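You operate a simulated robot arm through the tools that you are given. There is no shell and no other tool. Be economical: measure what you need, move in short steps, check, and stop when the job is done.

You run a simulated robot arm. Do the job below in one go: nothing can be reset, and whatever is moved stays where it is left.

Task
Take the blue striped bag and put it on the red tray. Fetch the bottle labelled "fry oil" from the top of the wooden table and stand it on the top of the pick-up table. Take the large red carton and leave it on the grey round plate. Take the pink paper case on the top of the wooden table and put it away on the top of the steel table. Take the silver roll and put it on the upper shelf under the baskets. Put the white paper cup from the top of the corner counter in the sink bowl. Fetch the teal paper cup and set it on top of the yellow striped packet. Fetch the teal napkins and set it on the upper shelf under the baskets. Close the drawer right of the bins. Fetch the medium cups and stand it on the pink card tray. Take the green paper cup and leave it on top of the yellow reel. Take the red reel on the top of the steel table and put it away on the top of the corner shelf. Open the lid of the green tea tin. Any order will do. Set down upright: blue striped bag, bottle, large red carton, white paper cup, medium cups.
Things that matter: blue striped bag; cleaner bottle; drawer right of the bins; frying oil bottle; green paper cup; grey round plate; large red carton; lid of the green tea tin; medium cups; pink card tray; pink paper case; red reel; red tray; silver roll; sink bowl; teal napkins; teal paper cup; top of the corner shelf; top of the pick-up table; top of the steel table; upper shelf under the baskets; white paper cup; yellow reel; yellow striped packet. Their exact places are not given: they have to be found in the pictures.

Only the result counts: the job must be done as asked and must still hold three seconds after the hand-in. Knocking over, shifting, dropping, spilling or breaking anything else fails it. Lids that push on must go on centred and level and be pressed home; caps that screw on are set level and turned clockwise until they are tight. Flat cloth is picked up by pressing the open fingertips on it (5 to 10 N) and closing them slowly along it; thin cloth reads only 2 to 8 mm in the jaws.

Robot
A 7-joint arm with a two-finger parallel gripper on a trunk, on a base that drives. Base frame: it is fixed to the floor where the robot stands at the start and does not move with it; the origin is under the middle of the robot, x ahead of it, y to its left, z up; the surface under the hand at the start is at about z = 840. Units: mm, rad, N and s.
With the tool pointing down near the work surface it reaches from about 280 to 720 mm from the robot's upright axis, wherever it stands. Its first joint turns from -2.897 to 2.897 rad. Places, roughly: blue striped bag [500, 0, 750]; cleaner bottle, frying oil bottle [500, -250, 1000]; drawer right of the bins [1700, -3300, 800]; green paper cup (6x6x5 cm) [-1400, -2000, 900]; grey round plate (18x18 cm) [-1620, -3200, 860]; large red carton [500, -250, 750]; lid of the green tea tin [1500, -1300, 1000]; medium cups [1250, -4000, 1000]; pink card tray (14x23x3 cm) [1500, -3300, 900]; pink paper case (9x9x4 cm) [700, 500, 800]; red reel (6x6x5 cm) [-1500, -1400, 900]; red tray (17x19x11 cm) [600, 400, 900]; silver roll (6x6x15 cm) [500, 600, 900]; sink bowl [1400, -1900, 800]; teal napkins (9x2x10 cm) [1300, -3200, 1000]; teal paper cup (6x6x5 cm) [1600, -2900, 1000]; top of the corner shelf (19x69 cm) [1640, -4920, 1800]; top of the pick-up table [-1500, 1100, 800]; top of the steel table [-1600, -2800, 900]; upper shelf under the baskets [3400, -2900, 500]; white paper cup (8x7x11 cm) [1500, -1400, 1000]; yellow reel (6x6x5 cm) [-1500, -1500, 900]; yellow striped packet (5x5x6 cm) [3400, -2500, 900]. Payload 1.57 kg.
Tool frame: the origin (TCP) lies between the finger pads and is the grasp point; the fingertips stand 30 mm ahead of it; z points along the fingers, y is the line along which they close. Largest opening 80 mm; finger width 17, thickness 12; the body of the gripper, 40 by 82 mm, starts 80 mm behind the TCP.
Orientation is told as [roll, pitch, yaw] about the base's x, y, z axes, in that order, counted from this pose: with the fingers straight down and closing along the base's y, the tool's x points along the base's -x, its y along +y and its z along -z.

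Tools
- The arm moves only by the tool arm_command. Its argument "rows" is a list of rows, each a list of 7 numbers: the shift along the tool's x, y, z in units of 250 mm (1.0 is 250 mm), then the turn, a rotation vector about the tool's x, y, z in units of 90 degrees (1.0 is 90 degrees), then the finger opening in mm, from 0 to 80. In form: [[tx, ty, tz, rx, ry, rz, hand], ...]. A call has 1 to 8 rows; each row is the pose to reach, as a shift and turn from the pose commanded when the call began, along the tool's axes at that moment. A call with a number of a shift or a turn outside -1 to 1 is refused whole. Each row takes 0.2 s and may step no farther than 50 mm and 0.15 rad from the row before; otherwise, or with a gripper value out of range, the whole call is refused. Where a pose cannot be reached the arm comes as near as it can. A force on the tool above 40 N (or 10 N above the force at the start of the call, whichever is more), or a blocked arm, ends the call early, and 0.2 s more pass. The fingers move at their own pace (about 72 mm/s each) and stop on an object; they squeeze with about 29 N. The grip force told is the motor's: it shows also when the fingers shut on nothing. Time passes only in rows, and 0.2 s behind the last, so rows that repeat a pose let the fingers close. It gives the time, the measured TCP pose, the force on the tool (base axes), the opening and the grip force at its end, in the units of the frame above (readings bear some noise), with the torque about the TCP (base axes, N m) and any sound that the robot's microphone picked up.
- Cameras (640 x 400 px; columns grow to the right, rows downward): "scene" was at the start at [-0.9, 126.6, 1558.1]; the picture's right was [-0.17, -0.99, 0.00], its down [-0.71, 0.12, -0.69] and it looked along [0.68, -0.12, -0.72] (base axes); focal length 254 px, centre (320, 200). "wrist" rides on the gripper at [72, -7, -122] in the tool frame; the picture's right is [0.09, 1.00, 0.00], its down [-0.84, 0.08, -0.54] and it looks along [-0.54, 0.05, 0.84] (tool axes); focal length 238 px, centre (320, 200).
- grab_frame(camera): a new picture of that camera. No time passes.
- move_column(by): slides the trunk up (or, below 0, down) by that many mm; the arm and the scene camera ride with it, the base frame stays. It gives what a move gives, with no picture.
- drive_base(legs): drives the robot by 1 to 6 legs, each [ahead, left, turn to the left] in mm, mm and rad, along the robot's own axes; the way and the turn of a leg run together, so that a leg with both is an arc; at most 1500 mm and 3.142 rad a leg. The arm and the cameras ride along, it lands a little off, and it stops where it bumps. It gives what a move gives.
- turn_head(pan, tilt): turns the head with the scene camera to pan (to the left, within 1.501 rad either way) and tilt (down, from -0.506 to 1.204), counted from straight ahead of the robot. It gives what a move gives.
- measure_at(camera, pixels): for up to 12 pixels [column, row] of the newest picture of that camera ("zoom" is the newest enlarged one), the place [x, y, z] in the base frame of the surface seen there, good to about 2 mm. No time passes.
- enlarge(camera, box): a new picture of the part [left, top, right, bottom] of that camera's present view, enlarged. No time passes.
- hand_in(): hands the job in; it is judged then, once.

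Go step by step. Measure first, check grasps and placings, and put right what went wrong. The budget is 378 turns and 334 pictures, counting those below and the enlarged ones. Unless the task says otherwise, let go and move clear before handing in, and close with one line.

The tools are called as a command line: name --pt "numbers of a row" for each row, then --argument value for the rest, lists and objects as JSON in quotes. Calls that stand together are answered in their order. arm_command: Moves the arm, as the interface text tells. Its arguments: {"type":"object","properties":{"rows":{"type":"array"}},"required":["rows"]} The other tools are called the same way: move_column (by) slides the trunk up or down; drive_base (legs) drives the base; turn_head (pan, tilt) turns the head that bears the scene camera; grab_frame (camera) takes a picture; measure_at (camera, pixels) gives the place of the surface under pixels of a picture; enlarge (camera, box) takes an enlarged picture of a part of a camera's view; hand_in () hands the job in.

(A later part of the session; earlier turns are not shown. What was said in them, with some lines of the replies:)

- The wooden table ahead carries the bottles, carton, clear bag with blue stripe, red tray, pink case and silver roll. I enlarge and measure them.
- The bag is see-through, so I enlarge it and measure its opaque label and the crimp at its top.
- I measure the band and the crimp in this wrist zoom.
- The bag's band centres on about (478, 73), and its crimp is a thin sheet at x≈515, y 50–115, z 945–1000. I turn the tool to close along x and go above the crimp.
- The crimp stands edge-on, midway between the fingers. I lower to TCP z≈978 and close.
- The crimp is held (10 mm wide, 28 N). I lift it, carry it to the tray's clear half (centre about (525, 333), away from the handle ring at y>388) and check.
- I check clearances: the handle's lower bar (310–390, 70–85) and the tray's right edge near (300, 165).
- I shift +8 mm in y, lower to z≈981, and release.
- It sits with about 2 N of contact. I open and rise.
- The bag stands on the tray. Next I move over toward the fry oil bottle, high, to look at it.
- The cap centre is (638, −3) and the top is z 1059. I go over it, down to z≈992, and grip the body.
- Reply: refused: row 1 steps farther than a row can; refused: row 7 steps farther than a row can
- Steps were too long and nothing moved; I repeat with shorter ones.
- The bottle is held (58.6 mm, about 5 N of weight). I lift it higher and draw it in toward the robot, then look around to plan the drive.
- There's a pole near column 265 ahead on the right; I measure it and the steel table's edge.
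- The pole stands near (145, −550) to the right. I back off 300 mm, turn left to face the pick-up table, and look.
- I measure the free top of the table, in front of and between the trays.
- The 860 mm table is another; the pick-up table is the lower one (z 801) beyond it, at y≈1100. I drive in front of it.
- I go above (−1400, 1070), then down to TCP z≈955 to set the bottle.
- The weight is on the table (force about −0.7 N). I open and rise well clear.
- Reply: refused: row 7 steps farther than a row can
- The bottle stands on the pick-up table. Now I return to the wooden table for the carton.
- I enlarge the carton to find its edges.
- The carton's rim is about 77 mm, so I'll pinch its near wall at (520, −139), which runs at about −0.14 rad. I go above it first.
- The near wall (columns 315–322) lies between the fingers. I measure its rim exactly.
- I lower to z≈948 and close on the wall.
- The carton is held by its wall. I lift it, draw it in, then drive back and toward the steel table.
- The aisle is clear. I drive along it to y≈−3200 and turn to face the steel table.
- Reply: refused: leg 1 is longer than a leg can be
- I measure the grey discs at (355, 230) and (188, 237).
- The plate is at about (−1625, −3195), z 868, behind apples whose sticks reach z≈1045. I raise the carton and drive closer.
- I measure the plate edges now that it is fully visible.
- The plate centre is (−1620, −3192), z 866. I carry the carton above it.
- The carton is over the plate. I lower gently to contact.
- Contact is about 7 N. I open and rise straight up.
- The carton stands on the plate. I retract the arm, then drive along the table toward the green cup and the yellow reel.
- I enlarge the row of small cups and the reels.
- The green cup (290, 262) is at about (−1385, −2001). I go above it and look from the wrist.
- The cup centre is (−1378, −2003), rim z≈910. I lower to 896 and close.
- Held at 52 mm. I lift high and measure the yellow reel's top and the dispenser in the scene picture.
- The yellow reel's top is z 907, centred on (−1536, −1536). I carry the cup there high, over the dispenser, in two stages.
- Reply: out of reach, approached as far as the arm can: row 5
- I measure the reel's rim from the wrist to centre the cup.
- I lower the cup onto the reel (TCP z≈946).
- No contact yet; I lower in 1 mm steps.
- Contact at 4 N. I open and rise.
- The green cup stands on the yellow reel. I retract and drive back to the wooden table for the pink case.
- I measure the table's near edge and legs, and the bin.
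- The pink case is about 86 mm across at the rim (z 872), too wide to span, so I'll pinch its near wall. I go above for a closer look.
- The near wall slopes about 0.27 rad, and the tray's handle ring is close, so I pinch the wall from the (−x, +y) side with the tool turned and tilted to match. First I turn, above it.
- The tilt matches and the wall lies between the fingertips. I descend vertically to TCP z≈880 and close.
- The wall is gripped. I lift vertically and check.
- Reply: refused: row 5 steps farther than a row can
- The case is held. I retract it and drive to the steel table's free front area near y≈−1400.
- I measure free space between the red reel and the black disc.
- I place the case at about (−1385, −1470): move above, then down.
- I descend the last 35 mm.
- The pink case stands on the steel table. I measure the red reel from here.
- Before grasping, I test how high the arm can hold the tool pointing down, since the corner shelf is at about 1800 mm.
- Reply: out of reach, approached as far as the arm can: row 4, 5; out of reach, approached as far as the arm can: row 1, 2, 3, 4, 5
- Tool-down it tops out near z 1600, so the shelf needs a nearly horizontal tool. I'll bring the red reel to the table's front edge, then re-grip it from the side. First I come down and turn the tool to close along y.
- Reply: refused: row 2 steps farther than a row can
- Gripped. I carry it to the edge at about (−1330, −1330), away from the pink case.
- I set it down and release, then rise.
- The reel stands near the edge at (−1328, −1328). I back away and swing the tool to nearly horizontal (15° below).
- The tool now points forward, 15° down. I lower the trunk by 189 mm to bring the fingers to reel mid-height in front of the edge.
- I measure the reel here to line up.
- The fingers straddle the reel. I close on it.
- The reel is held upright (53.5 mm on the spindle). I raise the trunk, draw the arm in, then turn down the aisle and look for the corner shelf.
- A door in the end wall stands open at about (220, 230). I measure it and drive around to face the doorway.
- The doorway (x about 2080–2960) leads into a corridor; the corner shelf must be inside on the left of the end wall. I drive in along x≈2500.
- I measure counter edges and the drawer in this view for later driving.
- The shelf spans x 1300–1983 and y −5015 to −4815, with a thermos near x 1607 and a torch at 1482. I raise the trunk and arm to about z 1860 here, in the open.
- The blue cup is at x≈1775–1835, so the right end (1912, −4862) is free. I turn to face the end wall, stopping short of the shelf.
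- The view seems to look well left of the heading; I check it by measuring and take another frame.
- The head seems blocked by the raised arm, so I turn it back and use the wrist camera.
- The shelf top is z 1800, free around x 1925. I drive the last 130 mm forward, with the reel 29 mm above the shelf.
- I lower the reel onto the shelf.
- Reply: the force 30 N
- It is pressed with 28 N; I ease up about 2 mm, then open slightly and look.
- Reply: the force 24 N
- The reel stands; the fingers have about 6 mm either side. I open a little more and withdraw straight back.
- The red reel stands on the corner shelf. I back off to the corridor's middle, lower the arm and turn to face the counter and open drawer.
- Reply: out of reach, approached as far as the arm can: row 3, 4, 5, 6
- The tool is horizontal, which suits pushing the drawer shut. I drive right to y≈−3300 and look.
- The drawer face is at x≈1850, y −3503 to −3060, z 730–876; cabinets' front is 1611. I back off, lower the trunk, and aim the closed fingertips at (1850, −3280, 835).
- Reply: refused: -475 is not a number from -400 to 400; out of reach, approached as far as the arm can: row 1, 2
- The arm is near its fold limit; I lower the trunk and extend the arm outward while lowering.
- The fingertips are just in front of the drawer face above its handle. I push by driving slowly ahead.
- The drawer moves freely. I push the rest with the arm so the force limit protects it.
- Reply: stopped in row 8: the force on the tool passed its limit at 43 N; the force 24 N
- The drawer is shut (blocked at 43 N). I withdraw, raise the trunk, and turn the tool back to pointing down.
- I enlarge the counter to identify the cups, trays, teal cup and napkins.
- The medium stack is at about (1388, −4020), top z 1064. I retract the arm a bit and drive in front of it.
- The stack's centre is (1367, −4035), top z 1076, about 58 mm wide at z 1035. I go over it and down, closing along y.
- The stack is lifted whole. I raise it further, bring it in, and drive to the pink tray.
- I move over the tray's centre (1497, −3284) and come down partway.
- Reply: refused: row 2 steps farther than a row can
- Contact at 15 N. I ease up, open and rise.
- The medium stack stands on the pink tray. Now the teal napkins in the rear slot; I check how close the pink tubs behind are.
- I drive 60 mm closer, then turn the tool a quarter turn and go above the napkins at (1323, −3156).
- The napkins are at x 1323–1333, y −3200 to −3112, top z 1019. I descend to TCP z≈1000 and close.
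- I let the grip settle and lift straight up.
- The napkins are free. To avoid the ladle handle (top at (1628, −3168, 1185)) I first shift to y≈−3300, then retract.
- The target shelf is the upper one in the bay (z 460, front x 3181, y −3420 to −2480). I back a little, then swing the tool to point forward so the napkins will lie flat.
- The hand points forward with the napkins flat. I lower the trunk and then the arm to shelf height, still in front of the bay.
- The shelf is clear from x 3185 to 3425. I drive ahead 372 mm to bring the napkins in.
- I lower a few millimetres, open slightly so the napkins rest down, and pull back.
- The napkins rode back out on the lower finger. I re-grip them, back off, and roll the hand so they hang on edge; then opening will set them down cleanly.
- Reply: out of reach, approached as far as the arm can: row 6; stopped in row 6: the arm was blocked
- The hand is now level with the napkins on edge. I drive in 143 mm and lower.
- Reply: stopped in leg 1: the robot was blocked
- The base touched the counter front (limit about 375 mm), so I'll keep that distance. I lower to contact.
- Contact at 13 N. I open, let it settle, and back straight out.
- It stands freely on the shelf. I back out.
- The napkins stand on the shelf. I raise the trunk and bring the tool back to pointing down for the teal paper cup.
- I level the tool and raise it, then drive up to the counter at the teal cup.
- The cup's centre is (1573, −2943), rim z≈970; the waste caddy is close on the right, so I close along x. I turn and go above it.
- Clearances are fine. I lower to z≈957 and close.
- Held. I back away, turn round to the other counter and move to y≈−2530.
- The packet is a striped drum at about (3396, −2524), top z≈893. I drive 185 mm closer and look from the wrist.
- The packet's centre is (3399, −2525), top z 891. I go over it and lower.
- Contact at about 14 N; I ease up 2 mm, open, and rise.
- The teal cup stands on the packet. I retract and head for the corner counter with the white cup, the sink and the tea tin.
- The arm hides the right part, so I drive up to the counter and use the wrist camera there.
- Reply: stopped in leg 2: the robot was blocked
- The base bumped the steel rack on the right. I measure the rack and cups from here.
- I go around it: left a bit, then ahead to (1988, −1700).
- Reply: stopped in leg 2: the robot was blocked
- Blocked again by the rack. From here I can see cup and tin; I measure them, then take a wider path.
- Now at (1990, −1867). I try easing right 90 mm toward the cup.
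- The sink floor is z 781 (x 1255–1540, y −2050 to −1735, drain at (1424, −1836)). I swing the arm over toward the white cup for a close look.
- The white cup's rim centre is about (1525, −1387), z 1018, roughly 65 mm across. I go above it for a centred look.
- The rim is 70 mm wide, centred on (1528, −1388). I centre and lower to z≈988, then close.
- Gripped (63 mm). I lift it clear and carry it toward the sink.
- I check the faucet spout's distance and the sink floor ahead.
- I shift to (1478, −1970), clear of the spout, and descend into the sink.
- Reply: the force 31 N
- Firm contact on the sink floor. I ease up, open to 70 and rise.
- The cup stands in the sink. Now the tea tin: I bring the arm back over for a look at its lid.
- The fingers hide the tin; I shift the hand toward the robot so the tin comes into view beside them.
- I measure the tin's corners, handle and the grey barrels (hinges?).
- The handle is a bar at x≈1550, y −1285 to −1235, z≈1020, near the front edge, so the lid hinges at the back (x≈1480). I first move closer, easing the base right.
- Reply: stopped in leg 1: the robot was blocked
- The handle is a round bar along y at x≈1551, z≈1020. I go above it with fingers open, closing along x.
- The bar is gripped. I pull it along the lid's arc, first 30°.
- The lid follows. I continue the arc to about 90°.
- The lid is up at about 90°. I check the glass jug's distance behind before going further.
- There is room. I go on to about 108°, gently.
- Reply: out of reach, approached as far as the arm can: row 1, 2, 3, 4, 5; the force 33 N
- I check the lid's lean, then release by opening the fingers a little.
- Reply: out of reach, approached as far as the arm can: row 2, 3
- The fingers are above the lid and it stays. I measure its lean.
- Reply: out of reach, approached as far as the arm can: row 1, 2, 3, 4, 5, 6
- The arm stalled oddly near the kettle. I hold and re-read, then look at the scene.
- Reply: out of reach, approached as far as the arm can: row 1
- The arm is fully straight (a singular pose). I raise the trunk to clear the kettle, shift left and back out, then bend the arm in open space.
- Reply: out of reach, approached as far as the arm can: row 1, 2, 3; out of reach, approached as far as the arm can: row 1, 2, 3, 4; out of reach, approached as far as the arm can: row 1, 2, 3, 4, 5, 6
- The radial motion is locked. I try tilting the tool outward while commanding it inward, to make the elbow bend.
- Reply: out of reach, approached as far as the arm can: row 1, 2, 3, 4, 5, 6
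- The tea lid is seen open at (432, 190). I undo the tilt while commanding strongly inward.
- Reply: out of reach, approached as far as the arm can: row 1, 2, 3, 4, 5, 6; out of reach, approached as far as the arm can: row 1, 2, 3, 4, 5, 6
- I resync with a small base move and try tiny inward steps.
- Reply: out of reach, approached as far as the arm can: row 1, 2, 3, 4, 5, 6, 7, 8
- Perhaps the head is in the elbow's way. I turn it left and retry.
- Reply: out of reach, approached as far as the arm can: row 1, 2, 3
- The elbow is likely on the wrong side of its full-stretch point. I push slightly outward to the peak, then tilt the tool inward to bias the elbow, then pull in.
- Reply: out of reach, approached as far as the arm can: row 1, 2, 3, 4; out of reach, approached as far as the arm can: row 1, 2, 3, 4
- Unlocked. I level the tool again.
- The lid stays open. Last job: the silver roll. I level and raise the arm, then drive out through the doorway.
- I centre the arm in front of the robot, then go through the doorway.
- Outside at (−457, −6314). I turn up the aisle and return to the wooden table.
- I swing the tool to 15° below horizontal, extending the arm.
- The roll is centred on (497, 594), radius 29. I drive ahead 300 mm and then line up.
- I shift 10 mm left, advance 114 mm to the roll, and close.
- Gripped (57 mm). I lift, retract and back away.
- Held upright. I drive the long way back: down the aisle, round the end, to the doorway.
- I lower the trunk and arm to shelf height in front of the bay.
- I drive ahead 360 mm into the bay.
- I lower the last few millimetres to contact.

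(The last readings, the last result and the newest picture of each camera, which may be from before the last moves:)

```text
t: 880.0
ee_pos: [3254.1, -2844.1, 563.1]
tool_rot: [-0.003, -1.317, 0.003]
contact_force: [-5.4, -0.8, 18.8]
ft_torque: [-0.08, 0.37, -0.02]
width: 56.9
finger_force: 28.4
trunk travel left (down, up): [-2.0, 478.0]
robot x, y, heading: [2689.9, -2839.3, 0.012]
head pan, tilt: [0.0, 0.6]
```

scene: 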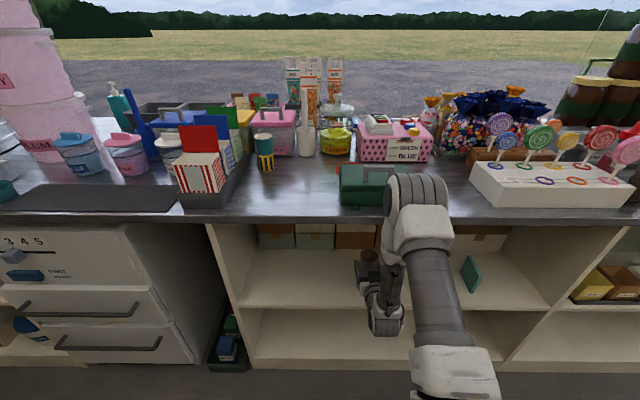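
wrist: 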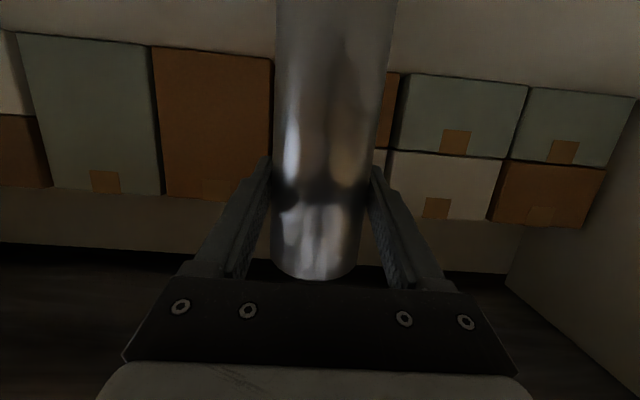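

Contact at 19 N. I ease up, open fully and back straight out.

arm_command --pt "-0.016 0 -0.004 0 0 0 30" --pt "-0.018 0 -0.005 0 0 0 78" --pt "-0.018 0 -0.005 0 0 0 78" --pt "-0.018 0 -0.005 0 0 0 78"

grab_frame --camera "wrist"

drive_base --legs '[[-260, 0, 0]]'

grab_frame --camera "scene"

```text
t: 881.0
ee_pos: [3254.2, -2844.7, 563.1]
tool_rot: [-0.001, -1.306, 0.002]
contact_force: [-0.4, 0.6, 0.0]
ft_torque: [0.01, -0.01, -0.02]
width: 78.0
finger_force: 0.0
trunk travel left (down, up): [-2.0, 478.0]
robot x, y, heading: [2694.5, -2837.6, 0.006]
head pan, tilt: [0.0, 0.6]
```

```text
141 pictures are left
```

wrist: 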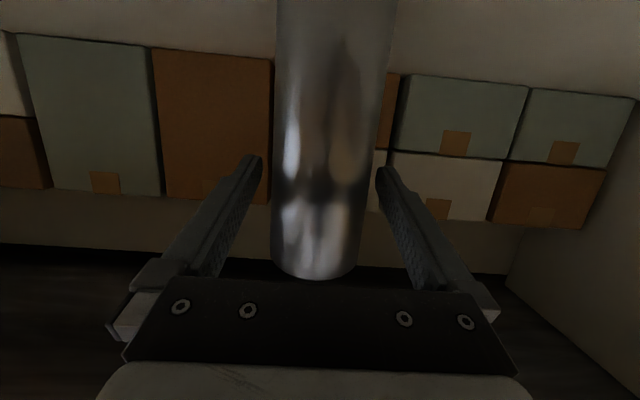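

```text
t: 883.2
ee_pos: [3001.8, -2847.4, 563.8]
tool_rot: [-0.001, -1.307, 0.001]
contact_force: [1.0, 0.5, 0.0]
ft_torque: [0.0, -0.03, -0.01]
width: 78.1
finger_force: 0.1
trunk travel left (down, up): [-2.0, 478.0]
robot x, y, heading: [2438.9, -2836.4, 0.007]
head pan, tilt: [0.0, 0.6]
```

```text
140 pictures are left
```

scene: 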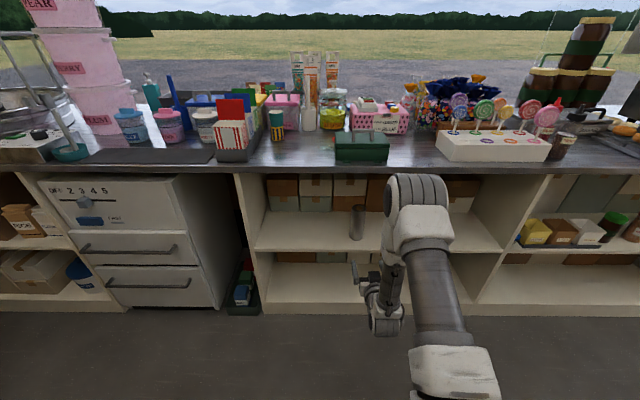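

The roll stands on the shelf. I turn round for a last check of the other counter (lid, sink cup, drawer, cups, reel, rack).

drive_base --legs '[[0, 0, 2.6]]'

turn_head --pan 0.0 --tilt 0.15

grab_frame --camera "scene"

turn_head --pan 0.9 --tilt 0.15

grab_frame --camera "scene"

```text
t: 891.8
ee_pos: [1980.5, -2521.0, 564.7]
tool_rot: [-0.002, -1.309, 2.559]
contact_force: [-0.2, 0.0, -0.2]
ft_torque: [0.0, 0.0, 0.02]
width: 78.0
finger_force: 0.1
trunk travel left (down, up): [-2.0, 478.0]
robot x, y, heading: [2440.9, -2836.7, 2.564]
head pan, tilt: [0.0, 0.6]
```

```text
t: 892.7
ee_pos: [1980.4, -2520.0, 563.8]
tool_rot: [-0.002, -1.309, 2.56]
contact_force: [0.9, -0.4, 0.4]
ft_torque: [-0.01, 0.01, 0.0]
width: 77.8
finger_force: 0.0
trunk travel left (down, up): [-2.0, 478.0]
robot x, y, heading: [2440.5, -2838.0, 2.565]
head pan, tilt: [0.0, 0.15]
```

```text
139 pictures are left
```

scene: 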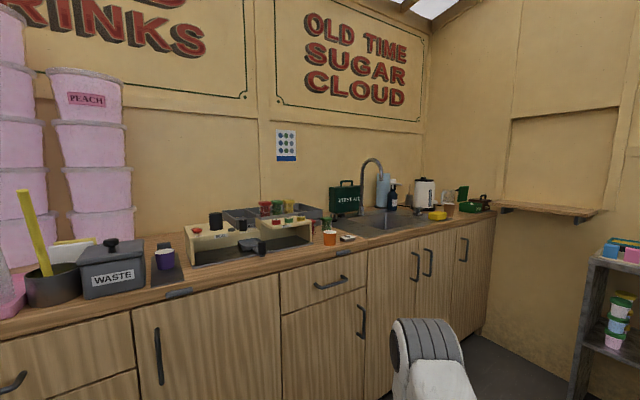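

```text
t: 893.9
ee_pos: [1980.2, -2521.3, 563.7]
tool_rot: [-0.002, -1.309, 2.558]
contact_force: [0.6, 0.0, -0.6]
ft_torque: [0.03, -0.02, 0.0]
width: 78.3
finger_force: 0.0
trunk travel left (down, up): [-2.0, 478.0]
robot x, y, heading: [2441.9, -2838.6, 2.565]
head pan, tilt: [0.901, 0.15]
```

```text
138 pictures are left
```

scene: 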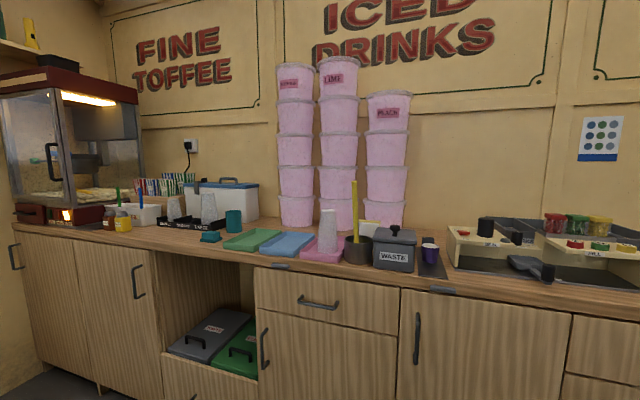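

I zoom on the tea tin and the rack once more.

turn_head --pan 0.0 --tilt 0.15

enlarge --camera "scene" --box '[400, 160, 640, 320]'

```text
t: 895.1
ee_pos: [1980.4, -2520.7, 564.4]
tool_rot: [-0.003, -1.31, 2.56]
contact_force: [0.1, -0.3, -0.5]
ft_torque: [0.02, 0.02, -0.01]
width: 78.1
finger_force: 0.1
trunk travel left (down, up): [-2.0, 478.0]
robot x, y, heading: [2442.4, -2834.6, 2.571]
head pan, tilt: [0.0, 0.15]
```

```text
2.50 times, centred on (520, 240) of scene
```

zoom: 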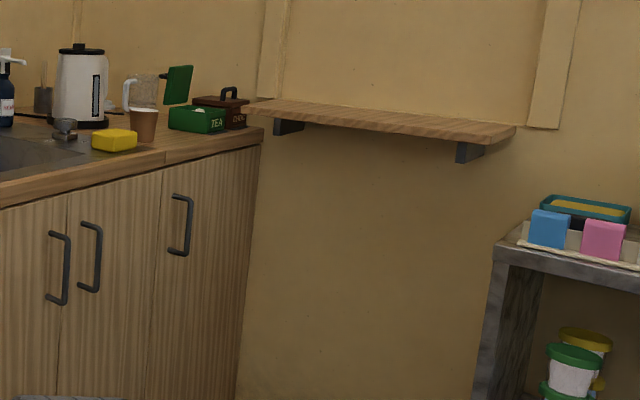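

The tea tin's lid stands open, the rack is in place, and every item was seen resting where it was set down. I hand in.

hand_in

```text
The job is handed in.
```

I did all thirteen tasks and handed the job in. Each item was seen in place after I let go of it, the drawer was pushed shut, and the tea tin lid was still open in the last picture. The base bumped the kitchen counter once and the steel rack three times; the rack and the counter goods looked undisturbed afterwards.
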